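You operate a simulated robot arm through the tools that you are given. There is no shell and no other tool.

The job below is to be done with a simulated two-armed robot. You get a single attempt, and the scene is never put back.

TASK
Swing the teal lid shut and clamp it down with both clamps.
Fine: lid first; blue and yellow clamp over it, each knob turned till its stripe meets the mark.

Only the result counts: the job must be done as asked and must still hold three seconds after the hand-in. Knocking over, shifting, dropping, spilling or breaking anything else fails it. Lids that push on must go on centred and level and be pressed home; caps that screw on are set level and turned clockwise until they are tight.

THE ROBOT
Two 7-joint arms with two-finger parallel grippers on one trunk that stands fixed in place. Base frame: the origin is at the foot of the trunk, x ahead of it, y to its left, z up. Units: mm, degrees, N and s.
The left shoulder is at [110, 169, 1461], the right one opposite. With the tool pointing down near the work surface each hand reaches from about 380 to 720 mm from the base axis, measured 20 degrees to its own side. Payload 1.57 kg a hand.
The TCP of each hand is the grasp point between the finger pads, 30 mm short of the fingertips. In the tool frame z runs along the fingers and y along their closing line. The gripper opens to 80 mm. The fingers are 17 mm wide and 12 mm thick; the gripper's body (40 by 82 mm) begins 80 mm behind the TCP.
Orientation is that of the tool frame in the base frame, as a unit quaternion [x, y, z, w]. With the fingers straight down and closing along the base's y, the tool's x points along the base's -x, its y along +y and its z along -z.

THE INTERFACE
- The arms move only by the tool step_arm. It takes "left_series", "right_series" or both (then of equal length, played together; a hand with none holds still); each is a list of rows, each a list of 7 numbers: the gripper command, from -1 (fully open) to 1 (shut), values between in proportion, then the shift along the tool's x, y, z in units of 25 mm (1.0 is 25 mm), then the turn, a rotation vector about the tool's x, y, z in units of 5 degrees (1.0 is 5 degrees). In form: [[claw, x, y, z, wx, wy, wz], ...]. A call has 1 to 20 rows; each row shifts and turns the commanded pose from where the row before left it, along the tool's axes as they then stand. A call with a number of a shift or a turn outside -1 to 1 is refused whole. Rows are played at 5 a second. More than 50 mm and 8.6 degrees between two rows, or a gripper value outside its range, and nothing of the call is played. A pose out of reach is approached as far as the arm can. The call stops where the force on the tool passes 40 N (or 10 N more than at its start, if that is more) or the arm is blocked; 0.2 s more then pass. Each finger travels about 72 mm/s and halts on what it meets, pressing with about 27 N; the grip force reading is that of the motor and also rises with nothing between the fingers. The clock runs only during rows and for 0.2 s after the last one: add rows that do not move to give the fingers time. It gives the time, the measured TCP pose, the force on the tool (base axes), the opening and the grip force at its end, in the units of the frame above (readings bear some noise), with the torque about the TCP (base axes, N m) and any sound that the robot's microphone picked up.
- Cameras (640 x 400 px; columns grow to the right, rows downward): "scene" is now at [153.5, 9.6, 1639.7]; the picture's right is [0.17, -0.98, 0.00], its down [-0.79, -0.14, -0.59] and it looks along [0.58, 0.10, -0.81] (base axes); focal length 336 px, centre (320, 200). "left" rides on the left gripper at [72, 7, -122] in its tool frame; the picture's right is [-0.09, 1.00, 0.00], its down [-0.84, -0.08, -0.54] and it looks along [-0.54, -0.05, 0.84] (tool axes); focal length 238 px, centre (320, 200). "right" rides on the right gripper at [72, -7, -122] in its tool frame; the picture's right is [0.09, 1.00, 0.00], its down [-0.84, 0.08, -0.54] and it looks along [-0.54, 0.05, 0.84] (tool axes); focal length 238 px, centre (320, 200).
- capture(camera): a new picture of that camera. No time passes.
- lift_body(by): slides the trunk up (or, below 0, down) by that many mm; the arms and the scene camera ride with it, the base frame stays. It gives what a move gives, with no picture.
- pan_tilt(pan, tilt): turns the head with the scene camera to pan (to the left, within 86 degrees either way) and tilt (down, from -29 to 69), counted from straight ahead of the robot. It gives what a move gives.
- point_at(camera, pixels): for up to 12 pixels [column, row] of the newest picture of that camera ("zoom" is the newest enlarged one), the place [x, y, z] in the base frame of the surface seen there, good to about 3 mm. No time passes.
- close_up(camera, box): a new picture of the part [left, top, right, bottom] of that camera's present view, enlarged. No time passes.
- close_job(): hands the job in; it is judged then, once.

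Leave the grippers open and the arms clear of the work at the hand-in unless told otherwise.

The tools are called after "Emit:" as a command line: name --argument value ..., lists and objects as JSON in quotes. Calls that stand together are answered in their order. step_arm: Moves the arms, as the interface text tells. Its arguments: {"type":"object","properties":{"left_series":{"type":"array"},"right_series":{"type":"array"}},"required":[]} The other tools are called the same way: lift_body (by) moves the trunk up or down; pan_tilt (pan, tilt) turns the head that bears the scene camera; capture (camera) takes a picture; point_at (camera, pixels) gives the place of the surface under pixels of a picture; close_up (camera, box) takes an enlarged picture of a part of a camera's view; close_job () hands the job in.

At the start:

```text
t: 0.0
left_position: [572.5, 423.5, 1176.5]
left_tool_rot: [-0.001, 1.0, -0.001, 0.0]
left_wrist_force: [0.4, -0.1, -0.1]
left_wrist_torque: [-0.03, -0.02, -0.01]
left_finger_gap: 80.0
left_grasp_force: 0.1
right_position: [679.7, -160.4, 1196.0]
right_tool_rot: [0.0, 1.0, 0.001, 0.0]
right_wrist_force: [-0.2, -0.1, -0.3]
right_wrist_torque: [-0.02, 0.0, -0.02]
right_finger_gap: 80.2
right_grasp_force: 0.0
trunk travel left (down, up): [-775.0, 115.0]
head pan, tilt (commanded): [10.1, 53.6]
```

scene: 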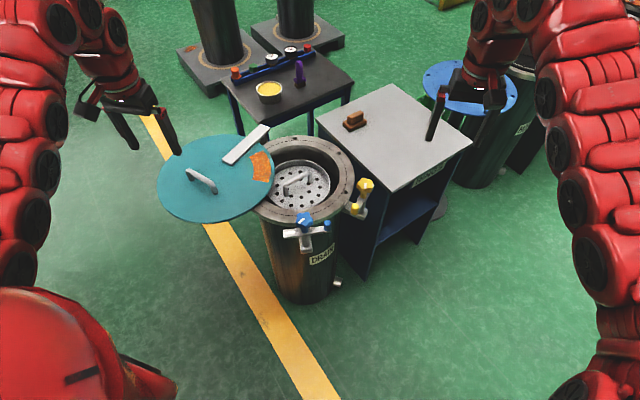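
right: 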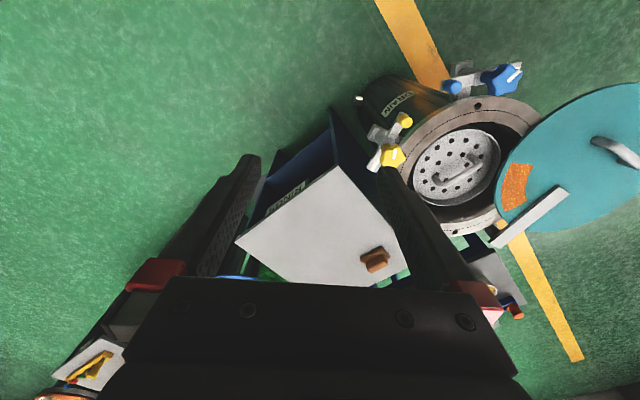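
left: 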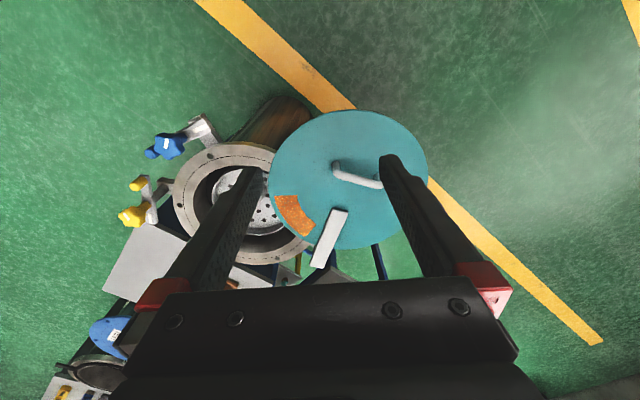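

I see a drum-like vessel with a teal lid swung out to the left, a blue clamp at about (304,225) and a yellow clamp at about (362,195). I'll take enlarged pictures of these before moving.

Emit:
close_up --camera "scene" --box '[150, 110, 390, 260]'

Emit:
close_up --camera "right" --box '[340, 40, 640, 260]'

Emit:
close_up --camera "left" --box '[100, 80, 440, 300]'

```text
2.67 times, centred on (270, 185) of scene
```

zoom: 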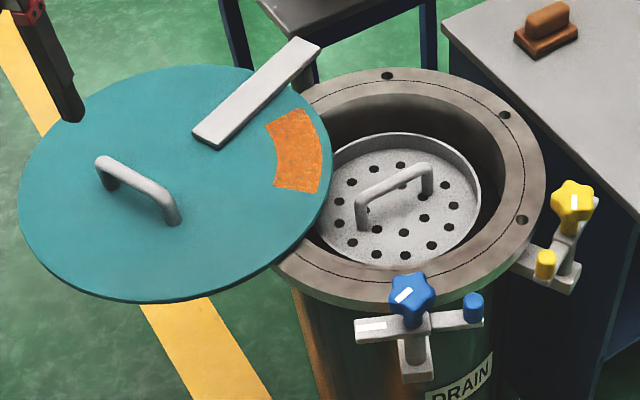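

```text
1.82 times, centred on (490, 150) of right
```

zoom: 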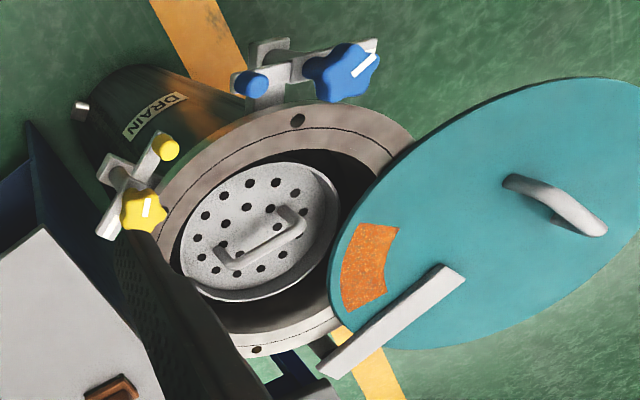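

```text
1.82 times, centred on (270, 190) of left
```

zoom: 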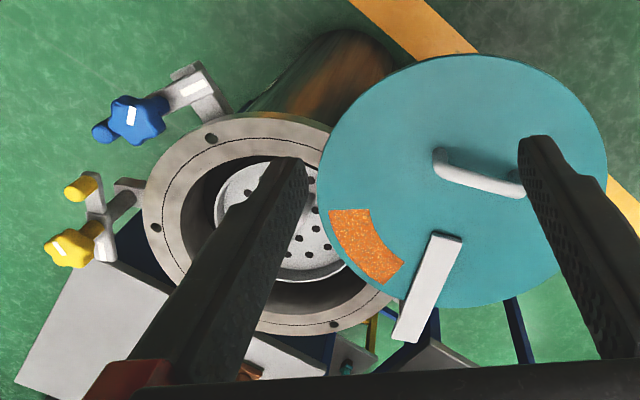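

The lid seems to hang on a white arm hinged near the far side of the rim. I'll enlarge the clamps and the hinge to understand the mechanism.

Emit:
close_up --camera "scene" --box '[270, 200, 350, 250]'

Emit:
close_up --camera "scene" --box '[330, 165, 394, 225]'

Emit:
close_up --camera "right" --box '[430, 40, 540, 110]'

Emit:
close_up --camera "right" --box '[350, 90, 450, 180]'

Emit:
point_at --camera "scene" --pixels '[[304, 217], [327, 225], [288, 233], [366, 184], [356, 208], [201, 180], [230, 160], [266, 127], [254, 165], [300, 185], [345, 175], [270, 212]]'

```text
8.00 times, centred on (310, 225) of scene
```

zoom: 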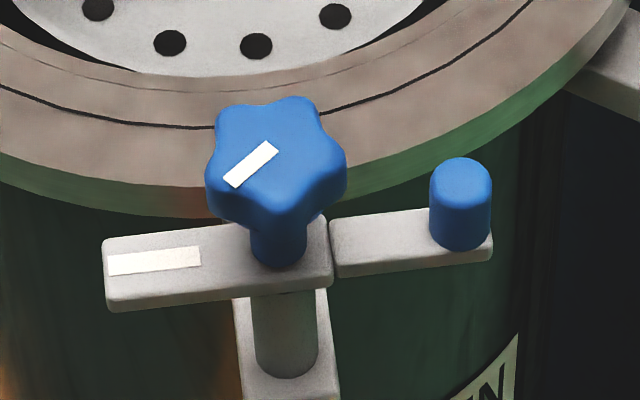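

```text
6.67 times, centred on (362, 195) of scene
```

zoom: 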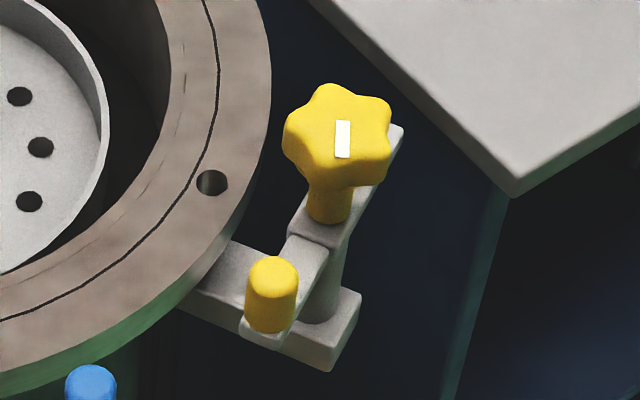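

```text
5.71 times, centred on (485, 75) of right
```

zoom: 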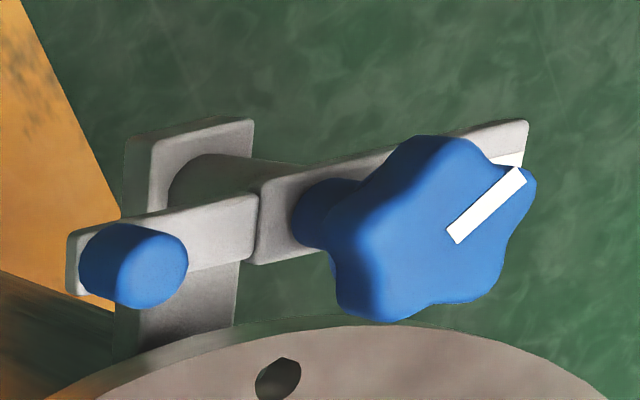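

```text
4.44 times, centred on (400, 135) of right
```

zoom: 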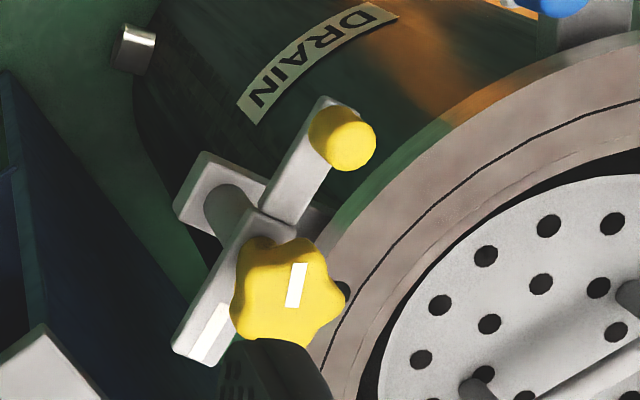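

```text
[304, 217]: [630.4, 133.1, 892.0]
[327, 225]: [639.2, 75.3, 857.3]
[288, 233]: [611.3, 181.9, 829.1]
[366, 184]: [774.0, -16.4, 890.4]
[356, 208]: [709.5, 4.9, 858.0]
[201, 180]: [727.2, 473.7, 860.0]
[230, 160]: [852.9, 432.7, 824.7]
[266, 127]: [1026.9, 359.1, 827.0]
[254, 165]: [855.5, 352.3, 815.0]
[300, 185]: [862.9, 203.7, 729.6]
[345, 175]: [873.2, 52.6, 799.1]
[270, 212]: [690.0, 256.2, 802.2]
```

The clamps each have a post, a bar with a white mark, a peg on the other end and a star knob with a stripe. I'll now measure the lid and rim geometry from an enlarged view of the lid, then of the vessel.

Emit:
close_up --camera "scene" --box '[150, 120, 280, 230]'

Emit:
point_at --camera "scene" --pixels '[[160, 180], [165, 201], [192, 217], [220, 219], [253, 206], [272, 175], [268, 160], [240, 141], [200, 138], [175, 150], [159, 190], [237, 138]]'

Emit:
point_at --camera "scene" --pixels '[[192, 173], [188, 170], [205, 183], [214, 190], [196, 176], [225, 162], [230, 164], [265, 125], [268, 127], [248, 146], [269, 129], [260, 126]]'

Emit:
point_at --camera "scene" --pixels '[[295, 138], [320, 140], [340, 153], [352, 172], [351, 192], [342, 206], [325, 217], [285, 222], [265, 210], [275, 207], [335, 195], [338, 160]]'

```text
3.64 times, centred on (215, 175) of scene
```

zoom: 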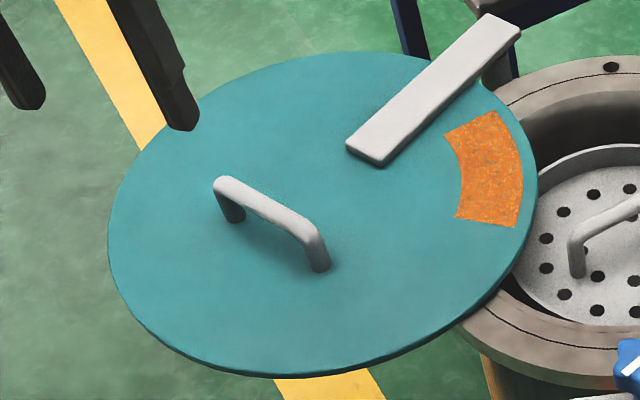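

```text
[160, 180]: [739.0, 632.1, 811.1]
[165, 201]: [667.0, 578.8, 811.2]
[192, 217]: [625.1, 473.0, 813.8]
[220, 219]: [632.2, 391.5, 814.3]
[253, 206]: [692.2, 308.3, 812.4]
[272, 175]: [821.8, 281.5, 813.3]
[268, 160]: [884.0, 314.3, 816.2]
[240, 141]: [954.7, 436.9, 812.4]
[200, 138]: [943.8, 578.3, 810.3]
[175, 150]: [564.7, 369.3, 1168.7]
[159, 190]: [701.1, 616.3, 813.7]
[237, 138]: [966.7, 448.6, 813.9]
```

```text
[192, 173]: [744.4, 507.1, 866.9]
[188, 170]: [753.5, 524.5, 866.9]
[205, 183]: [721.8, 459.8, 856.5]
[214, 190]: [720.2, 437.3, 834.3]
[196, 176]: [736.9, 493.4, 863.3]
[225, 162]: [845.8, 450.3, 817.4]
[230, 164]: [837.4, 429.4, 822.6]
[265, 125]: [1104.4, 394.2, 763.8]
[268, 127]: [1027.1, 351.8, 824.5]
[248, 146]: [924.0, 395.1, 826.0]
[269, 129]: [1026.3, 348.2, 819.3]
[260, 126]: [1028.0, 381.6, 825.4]
```

```text
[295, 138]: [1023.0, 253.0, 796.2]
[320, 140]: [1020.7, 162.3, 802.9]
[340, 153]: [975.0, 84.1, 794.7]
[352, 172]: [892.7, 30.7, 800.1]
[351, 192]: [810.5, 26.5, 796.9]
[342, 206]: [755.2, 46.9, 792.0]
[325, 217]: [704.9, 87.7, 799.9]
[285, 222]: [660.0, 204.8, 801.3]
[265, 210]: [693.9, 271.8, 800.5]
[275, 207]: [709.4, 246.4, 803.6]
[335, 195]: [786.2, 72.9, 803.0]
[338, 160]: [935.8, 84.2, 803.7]
```

The lid circle is centred near (793, 464), the rim near (843, 200), so the hinge should sit near (1010, 368). Next I'll measure the parts of both clamps: stripes, marks, pegs, bar ends and posts.

Emit:
point_at --camera "scene" --pixels '[[299.3, 222.5], [303.8, 218.8], [309, 216], [308, 222], [284.4, 233.1], [294.4, 231.9], [327.5, 221.5], [317.5, 229.4], [310, 229], [305.9, 242.5], [306.2, 248], [283.5, 232]]'

Emit:
point_at --camera "scene" --pixels '[[365.4, 183.5], [365.3, 188], [361, 184], [370, 186], [355, 205], [373.5, 185.5], [360.5, 204.3], [362.7, 199.5], [362.7, 209], [365, 214.5], [349, 203], [365, 196]]'

Emit:
close_up --camera "left" --box '[110, 110, 230, 240]'

```text
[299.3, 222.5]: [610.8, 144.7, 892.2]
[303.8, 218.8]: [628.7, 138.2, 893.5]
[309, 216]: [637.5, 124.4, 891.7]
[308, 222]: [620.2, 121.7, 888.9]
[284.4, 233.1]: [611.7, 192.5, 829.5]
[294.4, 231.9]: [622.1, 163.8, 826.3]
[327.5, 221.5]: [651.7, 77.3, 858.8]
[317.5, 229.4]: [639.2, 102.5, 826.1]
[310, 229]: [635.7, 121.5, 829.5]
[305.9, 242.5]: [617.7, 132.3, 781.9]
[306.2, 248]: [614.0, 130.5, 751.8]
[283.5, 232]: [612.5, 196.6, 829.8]
```

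```text
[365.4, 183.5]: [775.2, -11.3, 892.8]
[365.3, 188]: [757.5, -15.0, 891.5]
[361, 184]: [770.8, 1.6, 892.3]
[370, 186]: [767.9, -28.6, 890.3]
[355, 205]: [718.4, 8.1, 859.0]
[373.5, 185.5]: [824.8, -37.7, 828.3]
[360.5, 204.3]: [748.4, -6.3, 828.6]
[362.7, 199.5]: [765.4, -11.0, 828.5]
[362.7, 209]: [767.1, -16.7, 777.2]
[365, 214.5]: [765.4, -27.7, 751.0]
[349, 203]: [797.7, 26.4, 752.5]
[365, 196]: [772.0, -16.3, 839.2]
```

```text
3.08 times, centred on (170, 175) of left
```

zoom: 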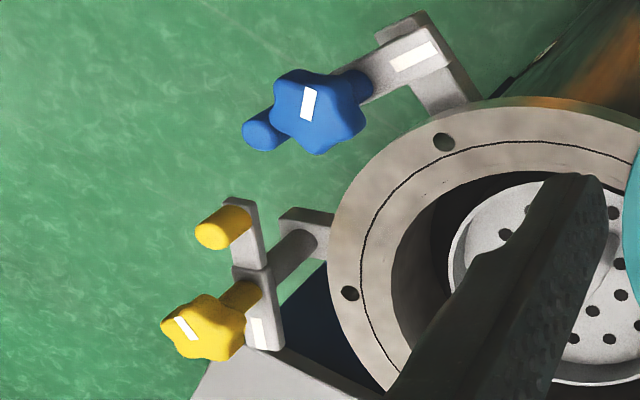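

The clamp bars have tops at z≈829, pegs up to z≈859 and knob tops at z≈892; the lid top is at z≈812. Before lowering the trunk for reach I want to know heights of the nearby furniture under the hands, so I'll point at the cabinet top, the block on it and the other items.

Emit:
point_at --camera "scene" --pixels '[[380, 120], [395, 189], [470, 143], [391, 87], [354, 120], [322, 120], [430, 85], [500, 110], [300, 80], [268, 88], [299, 70], [345, 85]]'

Emit:
point_at --camera "scene" --pixels '[[120, 100], [165, 140], [432, 130], [490, 95], [30, 330], [120, 370], [620, 390], [200, 260]]'

```text
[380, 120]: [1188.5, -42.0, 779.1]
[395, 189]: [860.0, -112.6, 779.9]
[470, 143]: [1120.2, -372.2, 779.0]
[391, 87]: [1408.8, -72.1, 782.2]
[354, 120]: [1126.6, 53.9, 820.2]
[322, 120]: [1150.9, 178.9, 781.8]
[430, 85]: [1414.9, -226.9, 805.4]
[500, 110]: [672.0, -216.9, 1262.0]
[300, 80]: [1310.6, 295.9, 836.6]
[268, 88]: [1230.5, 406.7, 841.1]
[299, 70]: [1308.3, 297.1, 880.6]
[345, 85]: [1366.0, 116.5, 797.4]
```

```text
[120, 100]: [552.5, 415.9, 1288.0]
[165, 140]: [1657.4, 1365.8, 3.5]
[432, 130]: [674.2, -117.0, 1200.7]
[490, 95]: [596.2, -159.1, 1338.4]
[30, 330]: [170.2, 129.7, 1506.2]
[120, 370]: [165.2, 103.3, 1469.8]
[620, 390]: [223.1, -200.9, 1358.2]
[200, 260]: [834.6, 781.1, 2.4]
```

Nothing tall lies under either hand (cabinet top is z≈779 and starts at x≈860). I lower the trunk by 250 mm so that the arms reach farther out.

Emit:
lift_body --by -250

```text
t: 2.6
left_position: [571.9, 423.3, 927.5]
left_tool_rot: [0.0, 1.0, 0.0, -0.001]
left_wrist_force: [-0.4, 0.0, 0.2]
left_wrist_torque: [-0.04, 0.0, 0.01]
left_finger_gap: 80.1
left_grasp_force: 0.2
right_position: [680.5, -158.0, 946.0]
right_tool_rot: [0.0, 1.0, 0.0, 0.0]
right_wrist_force: [-0.5, -0.5, 0.4]
right_wrist_torque: [0.0, -0.02, 0.02]
right_finger_gap: 79.8
right_grasp_force: 0.1
trunk travel left (down, up): [-525.0, 365.0]
head pan, tilt (commanded): [10.1, 53.6]
```

I take fresh pictures from all cameras at the new height, to refine the handle and clamp positions.

Emit:
capture --camera "scene"

Emit:
capture --camera "left"

Emit:
capture --camera "right"

```text
taken
```

scene: 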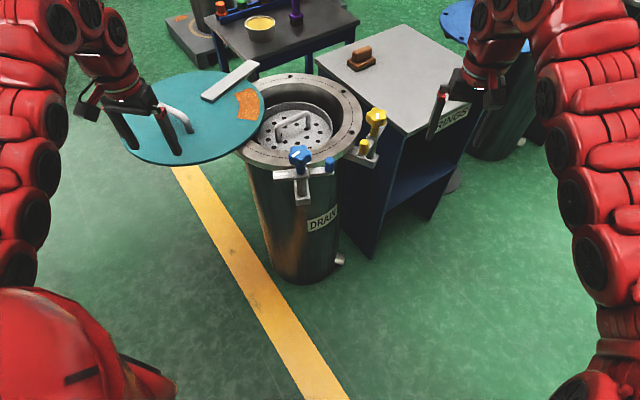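

```text
taken
```

left: 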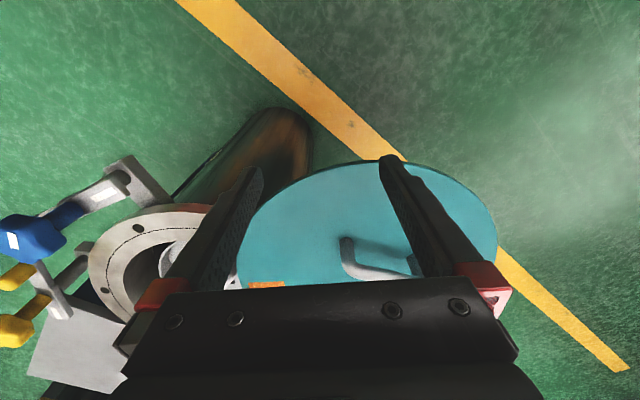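

```text
taken
```

right: 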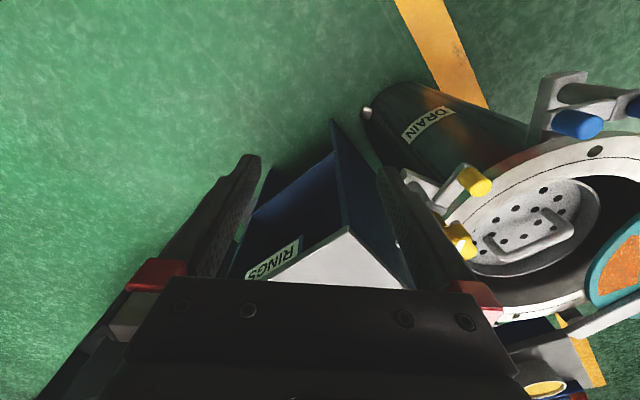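

The view is clear. I enlarge the lid handle and the clamps in the scene view.

Emit:
close_up --camera "scene" --box '[110, 50, 270, 170]'

Emit:
close_up --camera "scene" --box '[264, 100, 392, 212]'

Emit:
point_at --camera "scene" --pixels '[[162, 106], [170, 110], [180, 116], [188, 124], [192, 131], [163, 112], [190, 122], [176, 112], [165, 107], [184, 119], [250, 62], [255, 68]]'

```text
3.33 times, centred on (190, 110) of scene
```

zoom: 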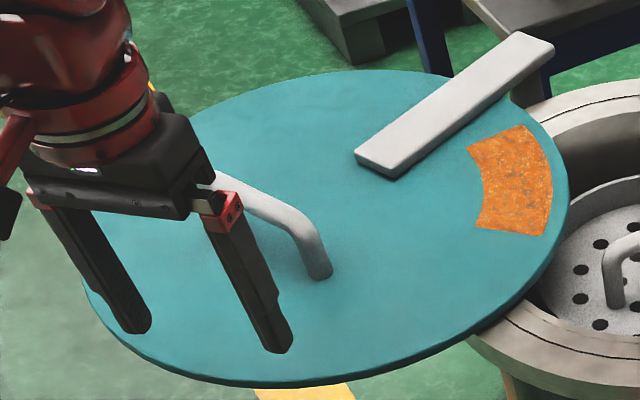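

```text
3.57 times, centred on (328, 156) of scene
```

zoom: 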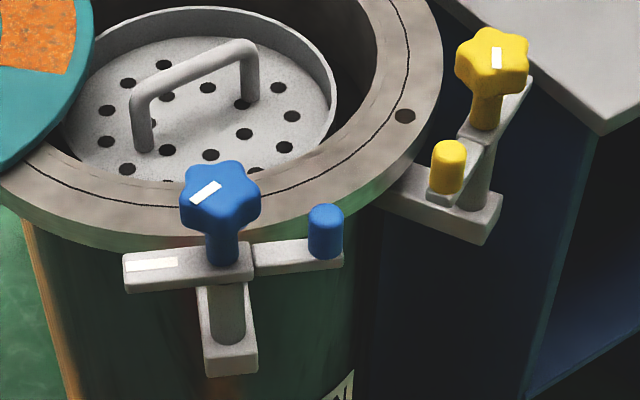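

```text
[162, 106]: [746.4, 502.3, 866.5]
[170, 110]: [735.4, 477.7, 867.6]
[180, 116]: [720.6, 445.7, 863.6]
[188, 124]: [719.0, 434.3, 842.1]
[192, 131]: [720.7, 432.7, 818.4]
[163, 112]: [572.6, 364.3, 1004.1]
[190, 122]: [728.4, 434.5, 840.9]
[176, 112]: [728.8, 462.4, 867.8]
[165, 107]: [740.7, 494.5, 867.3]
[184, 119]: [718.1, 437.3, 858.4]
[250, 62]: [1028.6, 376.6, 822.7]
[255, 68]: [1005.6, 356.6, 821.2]
```

The handle's bar runs from about (753,524) to (719,437) with its top at z≈867; its middle is about (737,481), and it lies tangential to the hinge. I open nothing further and move the left hand at its present height to above the handle's middle (+165 in x, +58 in y).

Emit:
step_arm --left_series '[[-1, -0.943, 0.331, 0, 0, 0, 0], [-1, -0.943, 0.331, 0, 0, 0, 0], [-1, -0.943, 0.331, 0, 0, 0, 0], [-1, -0.943, 0.331, 0, 0, 0, 0], [-1, -0.943, 0.331, 0, 0, 0, 0], [-1, -0.943, 0.331, 0, 0, 0, 0], [-1, -0.943, 0.331, 0, 0, 0, 0], [-1, 0, 0, 0, 0, 0, 0]]'

```text
t: 4.4
left_position: [651.2, 453.4, 926.6]
left_tool_rot: [-0.001, 1.0, 0.001, 0.0]
left_wrist_force: [0.2, -1.0, 0.6]
left_wrist_torque: [0.01, 0.02, -0.04]
left_finger_gap: 79.9
left_grasp_force: 0.0
left hand out of reach, approached as far as the arm can: row 4, 5, 6, 7
right_position: [679.5, -160.0, 946.5]
right_tool_rot: [0.0, 1.0, 0.0, -0.001]
right_wrist_force: [-0.3, 0.1, -0.6]
right_wrist_torque: [0.0, 0.02, 0.02]
right_finger_gap: 79.8
right_grasp_force: 0.1
trunk travel left (down, up): [-525.0, 365.0]
head pan, tilt (commanded): [10.1, 53.6]
```

The arm runs out of reach with the tool vertical at x≈651. Tilting the fingers outward should add reach, so I tilt the left tool 20° about its y axis (fingers leaning away from the robot) and look where it gets to.

Emit:
step_arm --left_series '[[-1, 0, 0, 0, 0, -1, 0], [-1, 0, 0, 0, 0, -1, 0], [-1, 0, 0, 0, 0, -1, 0], [-1, 0, 0, 0, 0, -1, 0], [-1, 0, 0, 0, 0, 0, 0]]'

```text
t: 5.6
left_position: [649.7, 453.2, 927.3]
left_tool_rot: [-0.001, 0.985, 0.0, 0.173]
left_wrist_force: [0.1, -0.1, -0.4]
left_wrist_torque: [-0.01, 0.01, -0.02]
left_finger_gap: 80.1
left_grasp_force: 0.0
right_position: [679.2, -160.1, 946.6]
right_tool_rot: [0.0, 1.0, 0.0, 0.0]
right_wrist_force: [0.1, -0.6, 0.0]
right_wrist_torque: [0.01, 0.02, 0.01]
right_finger_gap: 79.9
right_grasp_force: 0.2
trunk travel left (down, up): [-525.0, 365.0]
head pan, tilt (commanded): [10.1, 53.6]
```

The tilt was taken (fingers now lean outward 20°). Now I close the gripper and move the left hand, still high (tips z≈899), to a point behind the handle's far-left leg, about (766, 555).

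Emit:
step_arm --left_series '[[1, -0.722, 0.68, 0.277, 0, 0, 0], [1, -0.722, 0.68, 0.277, 0, 0, 0], [1, -0.722, 0.68, 0.277, 0, 0, 0], [1, -0.722, 0.68, 0.277, 0, 0, 0], [1, -0.722, 0.68, 0.277, 0, 0, 0], [1, -0.722, 0.68, 0.277, 0, 0, 0], [1, 0, 0, 0, 0, 0, 0]]'

```text
t: 7.2
left_position: [709.3, 504.0, 926.4]
left_tool_rot: [0.0, 0.985, 0.0, 0.173]
left_wrist_force: [0.7, 0.2, 0.0]
left_wrist_torque: [-0.04, 0.01, -0.01]
left_finger_gap: 0.0
left_grasp_force: 21.6
left hand out of reach, approached as far as the arm can: row 4, 5, 6
right_position: [679.5, -159.6, 946.6]
right_tool_rot: [0.0, 1.0, 0.0, 0.0]
right_wrist_force: [0.5, 0.9, 0.7]
right_wrist_torque: [-0.01, 0.02, -0.01]
right_finger_gap: 80.3
right_grasp_force: 0.0
trunk travel left (down, up): [-525.0, 365.0]
head pan, tilt (commanded): [10.1, 53.6]
```

The hand stopped at (709, 504). More reach needs a lower trunk and more tilt. First I raise the left hand by about 150 mm and pull it back 50 mm so that lowering the trunk will not bring it onto the lid.

Emit:
step_arm --left_series '[[1, -0.025, 0, -0.903, 0, 0, 0], [1, -0.025, 0, -0.903, 0, 0, 0], [1, -0.025, 0, -0.903, 0, 0, 0], [1, -0.025, 0, -0.903, 0, 0, 0], [1, -0.025, 0, -0.903, 0, 0, 0], [1, -0.025, 0, -0.903, 0, 0, 0], [1, -0.025, 0, -0.903, 0, 0, 0], [1, 0, 0, 0, 0, 0, 0]]'

```text
t: 9.0
left_position: [659.1, 502.6, 1069.9]
left_tool_rot: [-0.001, 0.985, -0.001, 0.172]
left_wrist_force: [-0.4, -0.4, -0.3]
left_wrist_torque: [0.0, -0.01, 0.01]
left_finger_gap: 0.0
left_grasp_force: 21.3
left hand out of reach, approached as far as the arm can: row 7
right_position: [680.6, -159.3, 945.7]
right_tool_rot: [0.0, 1.0, 0.0, 0.0]
right_wrist_force: [0.1, 1.0, 0.7]
right_wrist_torque: [-0.04, -0.01, 0.0]
right_finger_gap: 79.9
right_grasp_force: 0.0
trunk travel left (down, up): [-525.0, 365.0]
head pan, tilt (commanded): [10.1, 53.6]
```

The hand is at (659, 503, 1070) and higher up it reaches less, so the trunk height is already about right. I'll tilt the left tool 20° more (to 40°), yaw it 15° to the left, and then go toward (766, 555, 925), which stays above the handle top (867).

Emit:
step_arm --left_series '[[1, 0, 0, 0, 0, -1, 0], [1, 0, 0, 0, 0, -1, 0], [1, 0, 0, 0, 0, -1, 0], [1, 0, 0, 0, 0, -1, 0], [1, 0, 0, 0, -0.643, 0, -0.766], [1, 0, 0, 0, -0.643, 0, -0.766], [1, 0, 0, 0, -0.643, 0, -0.766], [1, 0.0185, 0.1125, 0.93, 0, 0, 0], [1, 0.0185, 0.1125, 0.93, 0, 0, 0], [1, 0.0185, 0.1125, 0.93, 0, 0, 0], [1, 0.0185, 0.1125, 0.93, 0, 0, 0], [1, 0.0185, 0.1125, 0.93, 0, 0, 0], [1, 0.0185, 0.1125, 0.93, 0, 0, 0], [1, 0.0185, 0.1125, 0.93, 0, 0, 0], [1, 0.0185, 0.1125, 0.93, 0, 0, 0], [1, 0, 0, 0, 0, 0, 0]]'

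```text
t: 12.4
left_position: [764.2, 553.8, 925.7]
left_tool_rot: [-0.124, 0.931, 0.046, 0.339]
left_wrist_force: [0.9, 0.3, -0.6]
left_wrist_torque: [0.0, -0.02, -0.02]
left_finger_gap: 0.3
left_grasp_force: 21.3
right_position: [680.2, -159.6, 946.7]
right_tool_rot: [0.0, 1.0, 0.0, 0.0]
right_wrist_force: [-1.5, 0.2, -0.1]
right_wrist_torque: [-0.03, -0.02, -0.01]
right_finger_gap: 80.0
right_grasp_force: 0.0
trunk travel left (down, up): [-525.0, 365.0]
head pan, tilt (commanded): [10.1, 53.6]
```

The hand reached (764, 554, 926). I look at the scene and the left wrist camera to check where the closed fingers are relative to the handle's far leg.

Emit:
capture --camera "left"

Emit:
close_up --camera "scene" --box '[90, 30, 270, 170]'

```text
taken
```

left: 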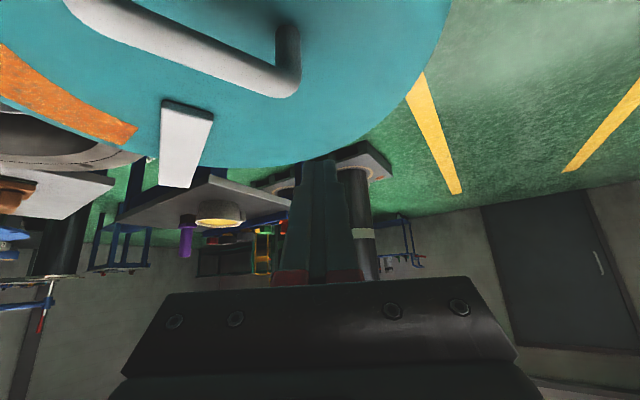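

```text
2.86 times, centred on (180, 100) of scene
```

zoom: 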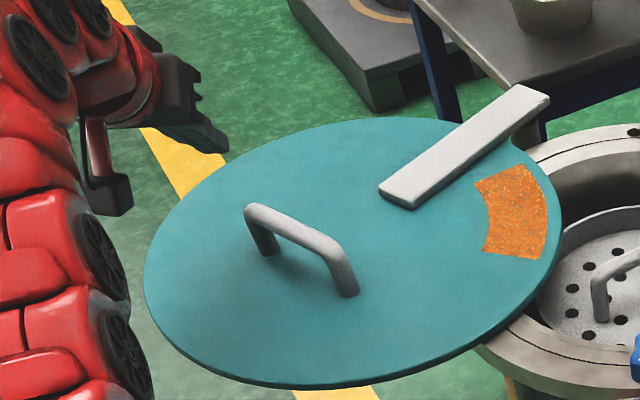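

The far leg is now visible at about (262,235) in the enlarged view. I measure both legs from this picture.

Emit:
point_at --camera "zoom" --pixels '[[250, 208], [248, 216], [258, 232], [266, 246], [270, 253], [262, 240], [300, 232], [340, 262], [348, 285], [330, 248], [252, 225], [272, 248]]'

Emit:
point_at --camera "left" --pixels '[[288, 30], [288, 60], [285, 85], [298, 50], [276, 45], [220, 80], [120, 30]]'

```text
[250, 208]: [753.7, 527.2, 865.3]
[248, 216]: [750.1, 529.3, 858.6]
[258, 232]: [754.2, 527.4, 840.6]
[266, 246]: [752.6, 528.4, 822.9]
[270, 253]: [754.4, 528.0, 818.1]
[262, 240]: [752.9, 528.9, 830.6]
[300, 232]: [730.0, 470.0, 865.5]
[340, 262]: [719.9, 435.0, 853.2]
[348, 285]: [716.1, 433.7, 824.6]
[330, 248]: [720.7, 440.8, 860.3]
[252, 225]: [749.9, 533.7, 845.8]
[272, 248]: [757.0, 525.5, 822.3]
```

```text
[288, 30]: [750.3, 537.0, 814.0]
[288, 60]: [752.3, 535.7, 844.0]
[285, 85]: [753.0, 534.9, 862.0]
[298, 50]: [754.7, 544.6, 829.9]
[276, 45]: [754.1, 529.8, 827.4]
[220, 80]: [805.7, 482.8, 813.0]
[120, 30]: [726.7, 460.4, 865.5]
```

The handle legs are centred near (758, 534) and (722, 440). I yaw the tool back to 0°, shift to (755, 566) so the closed fingers clear the leg by about 10 mm, and descend to TCP z≈850 (tips about 823, above the lid top at 812).

Emit:
step_arm --left_series '[[1, 0, 0, 0, 0.643, 0, 0.766], [1, 0, 0, 0, 0.643, 0, 0.766], [1, 0, 0, 0, 0.643, 0, 0.766], [1, 0.276, 0.48, -0.232, 0, 0, 0], [1, 0, 0, 0, 0, 0, 0], [1, 0.489, 0, 0.582, 0, 0, 0], [1, 0.489, 0, 0.582, 0, 0, 0], [1, 0.489, 0, 0.582, 0, 0, 0], [1, 0.489, 0, 0.582, 0, 0, 0], [1, 0, 0, 0, 0, 0, 0]]'

```text
t: 14.6
left_position: [744.4, 552.7, 848.1]
left_tool_rot: [0.0, 0.94, 0.0, 0.342]
left_wrist_force: [0.4, -0.5, -0.4]
left_wrist_torque: [0.02, 0.03, 0.0]
left_finger_gap: 0.0
left_grasp_force: 20.9
left hand out of reach, approached as far as the arm can: row 3, 4
right_position: [679.4, -159.7, 946.7]
right_tool_rot: [0.0, 1.0, -0.001, 0.0]
right_wrist_force: [-0.7, -0.3, 0.6]
right_wrist_torque: [-0.02, -0.01, -0.01]
right_finger_gap: 80.0
right_grasp_force: 0.1
trunk travel left (down, up): [-525.0, 365.0]
head pan, tilt (commanded): [10.1, 53.6]
```

The hand stopped a bit short, at (744, 553, 848), with no force felt. I check in the scene picture whether the fingers are beside the leg.

Emit:
close_up --camera "scene" --box '[110, 50, 230, 150]'

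Emit:
capture --camera "left"

```text
4.00 times, centred on (170, 100) of scene
```

zoom: 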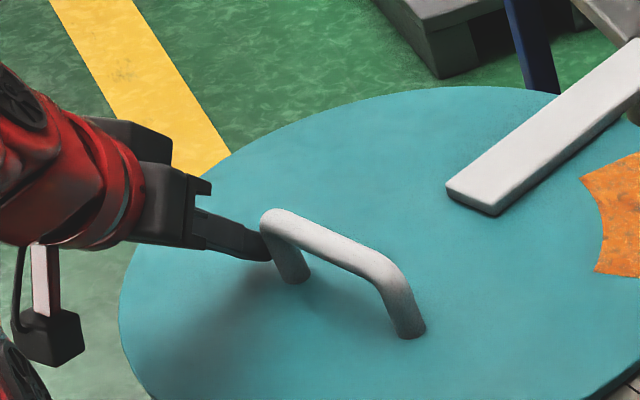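

```text
taken
```

left: 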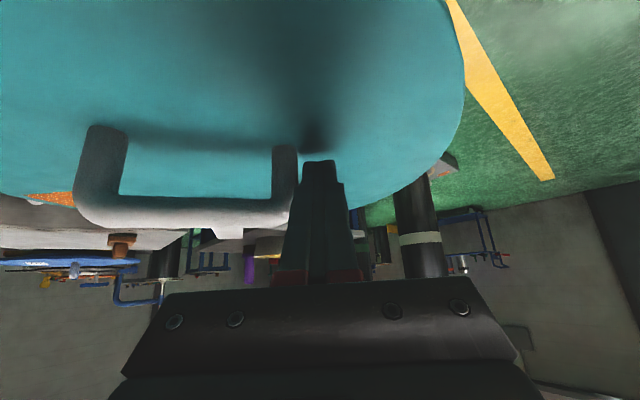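

The closed fingers stand just behind the far leg (leg at zoom (290,255), fingertip at (265,250)), above the lid. I now push the leg along an arc about the hinge, first half of the swing, turning the hand with it and easing the tilt a little.

Emit:
step_arm --left_series '[[1, 0.274, -0.629, -0.244, -0.19, 0.2, -0.23], [1, 0.274, -0.629, -0.244, -0.19, 0.2, -0.23], [1, 0.246, -0.659, -0.206, -0.183, 0.2, -0.238], [1, 0.246, -0.659, -0.206, -0.183, 0.2, -0.238], [1, 0.22, -0.675, -0.174, -0.174, 0.2, -0.244], [1, 0.22, -0.675, -0.174, -0.174, 0.2, -0.244], [1, 0.186, -0.694, -0.14, -0.166, 0.2, -0.25], [1, 0.186, -0.694, -0.14, -0.166, 0.2, -0.25], [1, 0.153, -0.706, -0.11, -0.157, 0.2, -0.256], [1, 0.153, -0.706, -0.11, -0.157, 0.2, -0.256], [1, 0, 0, 0, 0, 0, 0]]'

```text
t: 17.0
left_position: [695.0, 377.2, 851.6]
left_tool_rot: [-0.126, 0.958, 0.035, 0.256]
left_wrist_force: [0.5, 0.3, 0.2]
left_wrist_torque: [-0.01, 0.01, 0.0]
left_finger_gap: 0.0
left_grasp_force: 21.5
right_position: [680.4, -159.6, 946.0]
right_tool_rot: [0.0, 1.0, 0.0, 0.0]
right_wrist_force: [0.4, 0.4, 1.3]
right_wrist_torque: [-0.05, 0.04, 0.01]
right_finger_gap: 80.1
right_grasp_force: 0.0
trunk travel left (down, up): [-525.0, 365.0]
head pan, tilt (commanded): [10.1, 53.6]
```

The hand followed the path to (695, 377, 852). I check how the lid moved.

Emit:
capture --camera "scene"

Emit:
capture --camera "left"

```text
taken
```

scene: 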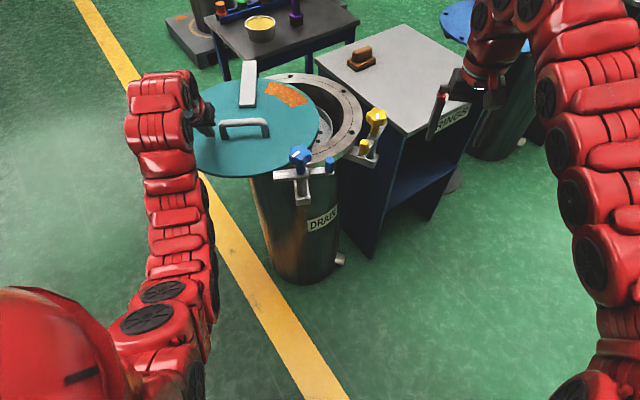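

```text
taken
```

left: 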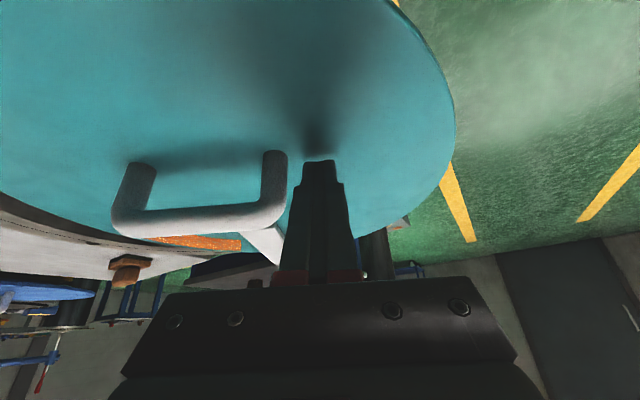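

The lid has swung about halfway and the fingers are still behind the leg. I zoom in to check the clearance between the lid edge and the blue clamp before going on.

Emit:
close_up --camera "scene" --box '[180, 50, 400, 190]'

Emit:
point_at --camera "scene" --pixels '[[224, 126], [244, 123], [266, 126], [222, 134], [267, 133], [290, 166], [312, 148], [247, 95], [248, 65], [240, 104]]'

```text
2.86 times, centred on (290, 120) of scene
```

zoom: 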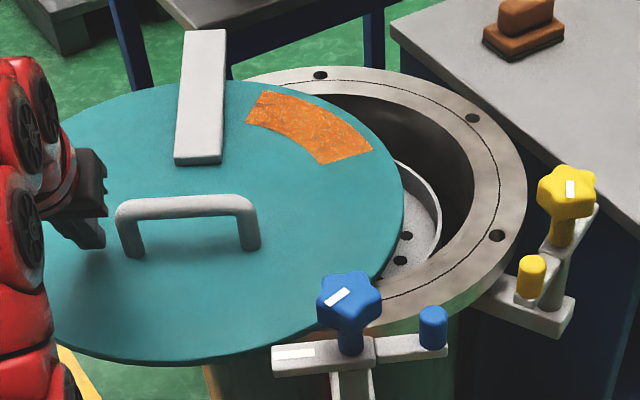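

```text
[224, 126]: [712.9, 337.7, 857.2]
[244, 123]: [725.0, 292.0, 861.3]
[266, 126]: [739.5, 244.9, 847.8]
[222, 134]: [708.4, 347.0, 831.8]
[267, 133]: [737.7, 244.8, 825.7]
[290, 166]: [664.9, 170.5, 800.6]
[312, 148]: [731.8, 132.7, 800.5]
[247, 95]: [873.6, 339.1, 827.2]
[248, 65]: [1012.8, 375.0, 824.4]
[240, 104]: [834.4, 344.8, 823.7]
```

The lid edge is passing just inside the blue clamp's post without touching. I push on along the second half of the arc, slowing down near the end; it stops by itself if the force rises.

Emit:
step_arm --left_series '[[1, 0.084, -0.688, -0.063, -0.148, 0.2, -0.261], [1, 0.084, -0.688, -0.063, -0.148, 0.2, -0.261], [1, 0.075, -0.721, -0.055, -0.139, 0.2, -0.266], [1, 0.075, -0.721, -0.055, -0.139, 0.2, -0.266], [1, 0.034, -0.724, -0.032, -0.129, 0.2, -0.271], [1, 0.034, -0.724, -0.032, -0.129, 0.2, -0.271], [1, -0.01, -0.728, -0.011, -0.12, 0.2, -0.275], [1, -0.01, -0.728, -0.011, -0.12, 0.2, -0.275], [1, -0.026, -0.361, 0.003, -0.055, 0.1, -0.14], [1, -0.026, -0.361, 0.003, -0.055, 0.1, -0.14], [1, 0, 0, 0, 0, 0, 0]]'

```text
t: 19.4
left_position: [745.5, 227.8, 852.4]
left_tool_rot: [-0.242, 0.953, 0.047, 0.176]
left_wrist_force: [0.1, 0.5, 0.5]
left_wrist_torque: [0.01, -0.01, 0.01]
left_finger_gap: 0.0
left_grasp_force: 21.5
right_position: [679.8, -159.0, 947.5]
right_tool_rot: [-0.001, 1.0, 0.0, -0.001]
right_wrist_force: [-0.2, 0.3, 0.7]
right_wrist_torque: [0.01, 0.01, 0.01]
right_finger_gap: 80.3
right_grasp_force: 0.1
trunk travel left (down, up): [-525.0, 365.0]
head pan, tilt (commanded): [10.1, 53.6]
```

The hand is at (745, 228, 852) with no resistance so far. I check the lid again before the last bit.

Emit:
close_up --camera "scene" --box '[180, 50, 400, 190]'

Emit:
capture --camera "left"

Emit:
capture --camera "right"

```text
2.86 times, centred on (290, 120) of scene
```

zoom: 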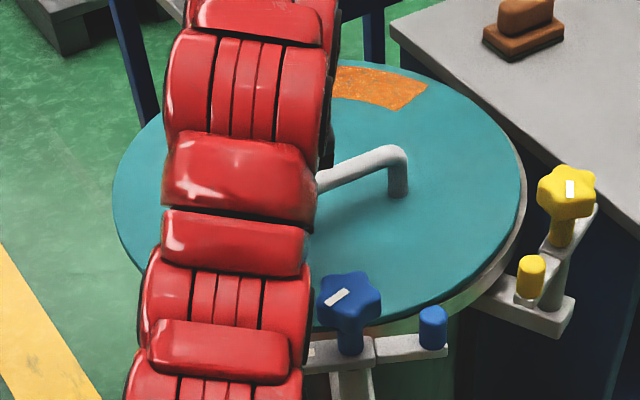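

```text
taken
```

left: 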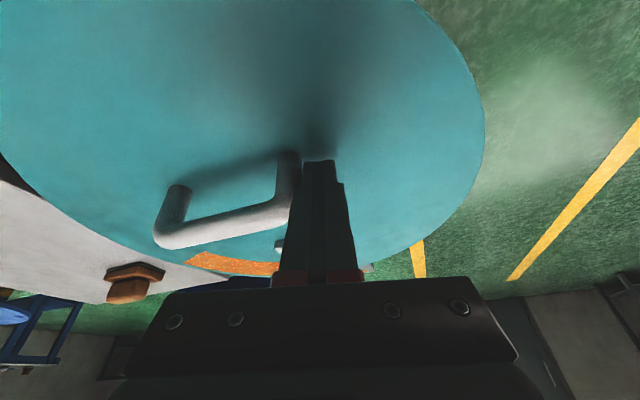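

```text
taken
```

right: 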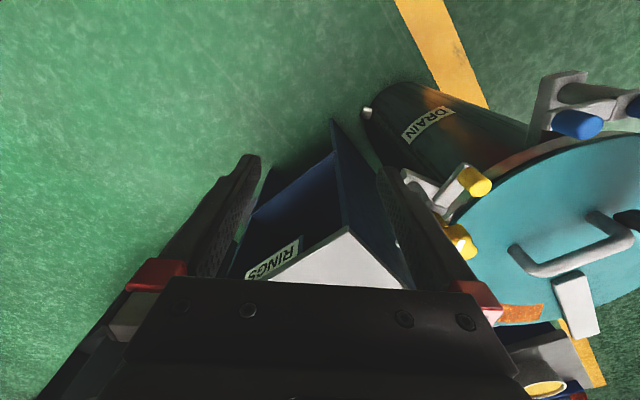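

The lid is nearly over the rim; a thin crescent of rim still shows at the right. I push gently on along the arc in small rows until it meets its stop.

Emit:
step_arm --left_series '[[1, -0.01, -0.3, 0, -0.1, 0, -0.26], [1, -0.01, -0.3, 0, -0.1, 0, -0.26], [1, -0.01, -0.3, 0, -0.1, 0, -0.26], [1, -0.01, -0.3, 0, -0.1, 0, -0.26], [1, -0.01, -0.3, 0, -0.1, 0, -0.26], [1, -0.01, -0.3, 0, -0.1, 0, -0.26], [1, 0, 0, 0, 0, 0, 0]]'

```text
t: 20.4
left_position: [751.9, 214.5, 851.7]
left_tool_rot: [-0.296, 0.938, 0.066, 0.169]
left_wrist_force: [-24.8, 17.4, 9.4]
left_wrist_torque: [0.03, 0.01, 0.18]
left_finger_gap: 0.0
left_grasp_force: 21.1
right_position: [676.8, -162.6, 948.6]
right_tool_rot: [0.002, 1.0, 0.001, 0.001]
right_wrist_force: [0.2, 0.1, 0.6]
right_wrist_torque: [0.06, -0.01, 0.0]
right_finger_gap: 80.2
right_grasp_force: 0.0
trunk travel left (down, up): [-525.0, 365.0]
head pan, tilt (commanded): [10.1, 53.6]
stopped in row 5 (left hand): the force on the tool passed its limit at 45 N (the readings are from after the stop); the commanded pose is now the measured one
```

The push met a firm stop (45 N) with the hand at (752, 214). I back off 15 mm from the leg and lift the left hand about 100 mm to see the closed lid.

Emit:
step_arm --left_series '[[1, 0, 0.5, 0, 0, 0, 0], [1, 0, 0.3, 0, 0, 0, 0], [1, -0.355, 0, -0.935, 0, 0, 0], [1, -0.355, 0, -0.935, 0, 0, 0], [1, -0.355, 0, -0.935, 0, 0, 0], [1, -0.355, 0, -0.935, 0, 0, 0], [1, 0, 0, 0, 0, 0, 0]]'

```text
t: 22.0
left_position: [745.1, 224.1, 952.1]
left_tool_rot: [-0.292, 0.939, 0.062, 0.169]
left_wrist_force: [0.1, -0.2, 0.0]
left_wrist_torque: [0.02, -0.01, -0.01]
left_finger_gap: 0.0
left_grasp_force: 21.2
right_position: [679.8, -160.6, 946.4]
right_tool_rot: [0.001, 1.0, 0.0, 0.0]
right_wrist_force: [-0.4, -0.3, -0.1]
right_wrist_torque: [0.01, -0.01, 0.01]
right_finger_gap: 80.2
right_grasp_force: 0.1
trunk travel left (down, up): [-525.0, 365.0]
head pan, tilt (commanded): [10.1, 53.6]
```

The hand is free. I move the left hand aside to about (610, 400, 980) and bring it back to vertical so the scene camera sees the lid and clamps.

Emit:
step_arm --left_series '[[1, -0.065, 0.887, -0.104, 0, 0, 0], [1, -0.065, 0.887, -0.104, 0, 0, 0], [1, -0.065, 0.887, -0.104, 0, 0, 0], [1, -0.065, 0.887, -0.104, 0, 0, 0], [1, -0.065, 0.887, -0.104, 0, 0, 0], [1, -0.065, 0.887, -0.104, 0, 0, 0], [1, -0.065, 0.887, -0.104, 0, 0, 0], [1, -0.065, 0.887, -0.104, 0, 0, 0], [1, -0.065, 0.887, -0.104, 0, 0, 0], [1, -0.065, 0.887, -0.104, 0, 0, 0], [1, 0, 0, 0, 0.34, 0.5, 0.9], [1, 0, 0, 0, 0.3, 0.5, 0.92], [1, 0, 0, 0, 0.26, 0.5, 0.93], [1, 0, 0, 0, 0.21, 0.5, 0.95], [1, 0, 0, 0, 0.17, 0.5, 0.96], [1, 0, 0, 0, 0.12, 0.5, 0.97], [1, 0, 0, 0, 0.08, 0.5, 0.97], [1, 0, 0, 0, 0.04, 0.5, 0.97], [1, 0, 0, 0, 0, 0, 0]]'

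Emit:
capture --camera "scene"

Emit:
close_up --camera "scene" --box '[210, 50, 400, 200]'

```text
t: 26.0
left_position: [652.3, 375.9, 978.5]
left_tool_rot: [0.037, 0.999, 0.004, 0.003]
left_wrist_force: [-0.2, 0.1, -0.4]
left_wrist_torque: [-0.02, 0.02, -0.02]
left_finger_gap: 0.2
left_grasp_force: 21.0
left hand out of reach, approached as far as the arm can: row 7, 9, 10
right_position: [680.3, -162.7, 946.2]
right_tool_rot: [0.001, 1.0, 0.0, 0.001]
right_wrist_force: [-0.1, 0.0, 0.8]
right_wrist_torque: [-0.01, -0.01, -0.04]
right_finger_gap: 79.9
right_grasp_force: 0.1
trunk travel left (down, up): [-525.0, 365.0]
head pan, tilt (commanded): [10.1, 53.6]
```

```text
taken
```

scene: 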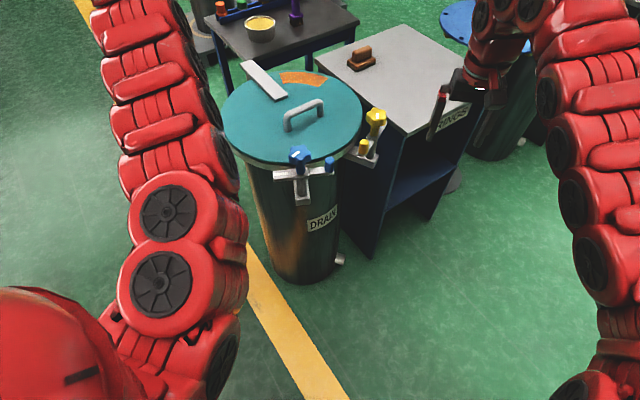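

```text
2.67 times, centred on (305, 125) of scene
```

zoom: 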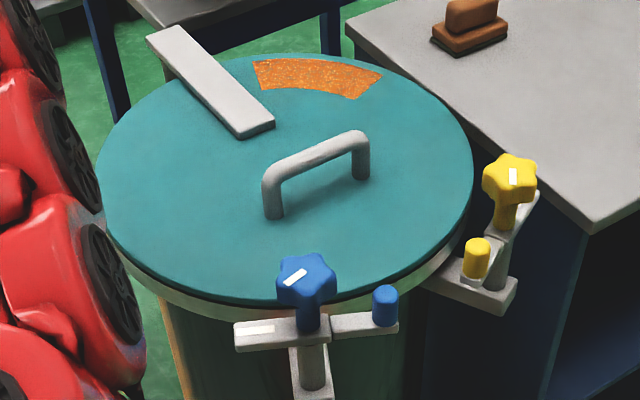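

The lid now covers the vessel. I measure the lid's edge to check that it is centred on the rim (centre near (843,200)), and enlarge the clamps again.

Emit:
point_at --camera "zoom" --pixels '[[100, 165], [110, 215], [150, 262], [220, 295], [400, 285], [450, 235], [470, 180], [445, 115], [390, 75], [320, 55], [230, 65], [130, 110]]'

Emit:
close_up --camera "scene" --box '[270, 135, 350, 185]'

Emit:
close_up --camera "scene" --box '[335, 95, 415, 175]'

```text
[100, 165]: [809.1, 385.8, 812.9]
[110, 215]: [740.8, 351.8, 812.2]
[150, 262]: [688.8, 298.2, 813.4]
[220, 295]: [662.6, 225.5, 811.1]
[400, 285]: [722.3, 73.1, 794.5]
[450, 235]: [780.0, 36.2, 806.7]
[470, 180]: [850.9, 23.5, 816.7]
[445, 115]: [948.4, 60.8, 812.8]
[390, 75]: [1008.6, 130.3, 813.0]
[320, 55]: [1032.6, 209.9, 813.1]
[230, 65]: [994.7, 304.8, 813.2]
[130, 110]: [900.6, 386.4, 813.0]
```

```text
8.00 times, centred on (310, 160) of scene
```

zoom: 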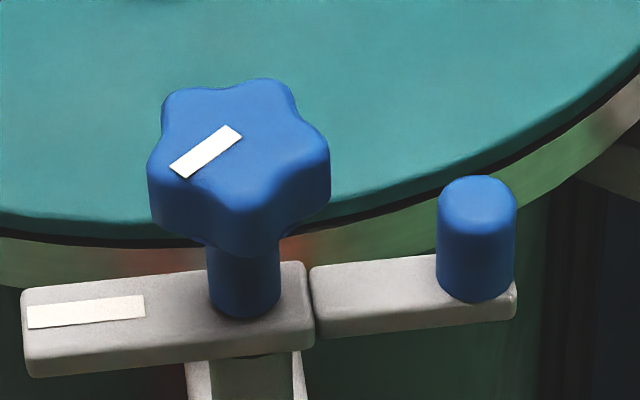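

```text
5.00 times, centred on (375, 135) of scene
```

zoom: 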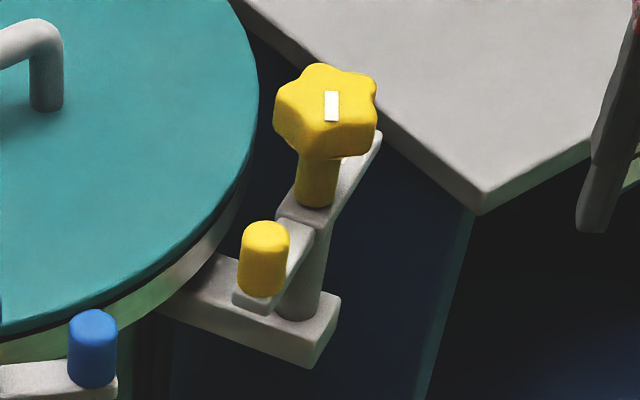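

The lid is closed against its stop and sits centred on the rim within a few mm. Now the blue clamp: I measure its peg, knob, stripe and bar again from this view, and the yellow one too.

Emit:
point_at --camera "scene" --pixels '[[329.5, 158.5], [327, 160], [332, 160], [329.5, 165], [293, 156], [299, 151.5], [304, 147.5], [309, 154.5], [291, 150], [274.5, 174.5], [287.5, 173], [300, 176]]'

Emit:
point_at --camera "scene" --pixels '[[364, 142], [362, 145], [367, 145], [363.5, 152], [377.2, 113.5], [377.2, 119], [376, 110], [368, 115], [385, 112], [386, 124], [372, 140], [374, 158]]'

```text
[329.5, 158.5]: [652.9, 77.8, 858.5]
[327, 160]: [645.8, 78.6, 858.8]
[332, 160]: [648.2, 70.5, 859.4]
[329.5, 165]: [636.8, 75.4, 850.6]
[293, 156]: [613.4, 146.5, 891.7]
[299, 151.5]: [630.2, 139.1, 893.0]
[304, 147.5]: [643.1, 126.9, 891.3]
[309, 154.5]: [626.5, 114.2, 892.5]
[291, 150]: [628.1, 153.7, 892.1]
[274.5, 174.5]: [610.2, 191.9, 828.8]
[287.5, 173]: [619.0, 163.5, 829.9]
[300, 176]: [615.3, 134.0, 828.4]
```

```text
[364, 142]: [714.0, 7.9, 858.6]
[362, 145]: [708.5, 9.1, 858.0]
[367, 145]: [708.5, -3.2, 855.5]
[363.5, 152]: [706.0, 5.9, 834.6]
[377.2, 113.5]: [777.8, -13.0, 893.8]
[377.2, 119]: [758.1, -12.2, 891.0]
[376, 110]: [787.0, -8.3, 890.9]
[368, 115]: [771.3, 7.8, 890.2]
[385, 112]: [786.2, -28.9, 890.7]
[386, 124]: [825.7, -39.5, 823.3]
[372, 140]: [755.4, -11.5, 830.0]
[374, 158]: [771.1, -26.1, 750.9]
```

The blue post is at about (628, 135) and its peg at about (647, 76), top z≈859. The bar end with the mark should swing over the lid, which means pulling the peg toward the robot. I bring the left hand over the peg at z≈978 with a 40 mm opening and a slight yaw of about −19° so the fingers stay clear of the knob.

Emit:
step_arm --left_series '[[0, 0, 0, 0, 0, 0, 1], [0, 0, 0, 0, 0, 0, 1], [0, 0, 0, 0, 0, 0, 1], [0, -0.31, -0.952, 0, 0, 0, 0], [0, -0.31, -0.952, 0, 0, 0, 0], [0, -0.31, -0.952, 0, 0, 0, 0], [0, -0.31, -0.952, 0, 0, 0, 0], [0, -0.31, -0.952, 0, 0, 0, 0], [0, -0.31, -0.952, 0, 0, 0, 0], [0, -0.31, -0.952, 0, 0, 0, 0], [0, -0.31, -0.952, 0, 0, 0, 0], [0, -0.31, -0.952, 0, 0, 0, 0], [0, -0.31, -0.952, 0, 0, 0, 0], [0, -0.31, -0.952, 0, 0, 0, 0], [0, -0.31, -0.952, 0, 0, 0, 0], [0, 0, 0, 0, 0, 0, 0]]'

Emit:
capture --camera "left"

Emit:
capture --camera "scene"

```text
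t: 29.4
left_position: [657.5, 75.7, 960.1]
left_tool_rot: [0.166, 0.986, 0.003, 0.001]
left_wrist_force: [0.1, -0.1, 0.2]
left_wrist_torque: [0.01, -0.01, 0.01]
left_finger_gap: 39.9
left_grasp_force: 0.0
left hand out of reach, approached as far as the arm can: row 4, 5, 7, 8, 11
right_position: [680.0, -160.0, 947.2]
right_tool_rot: [0.001, 1.0, 0.0, 0.0]
right_wrist_force: [0.6, 0.8, -0.3]
right_wrist_torque: [-0.04, -0.01, -0.05]
right_finger_gap: 80.1
right_grasp_force: 0.1
trunk travel left (down, up): [-525.0, 365.0]
head pan, tilt (commanded): [10.1, 53.6]
```

```text
taken
```

left: 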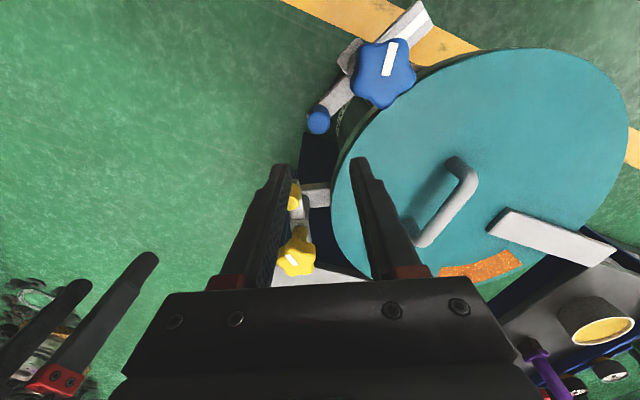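

```text
taken
```

scene: 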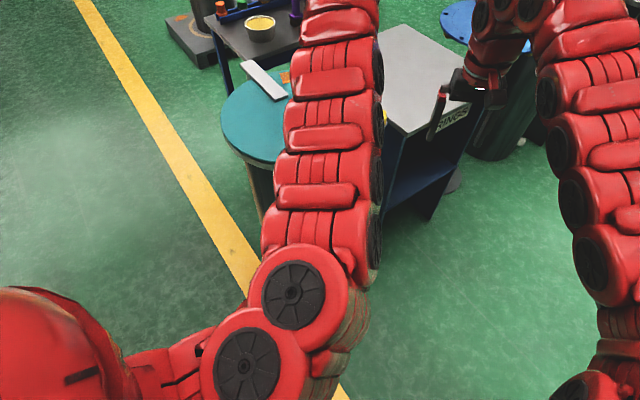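

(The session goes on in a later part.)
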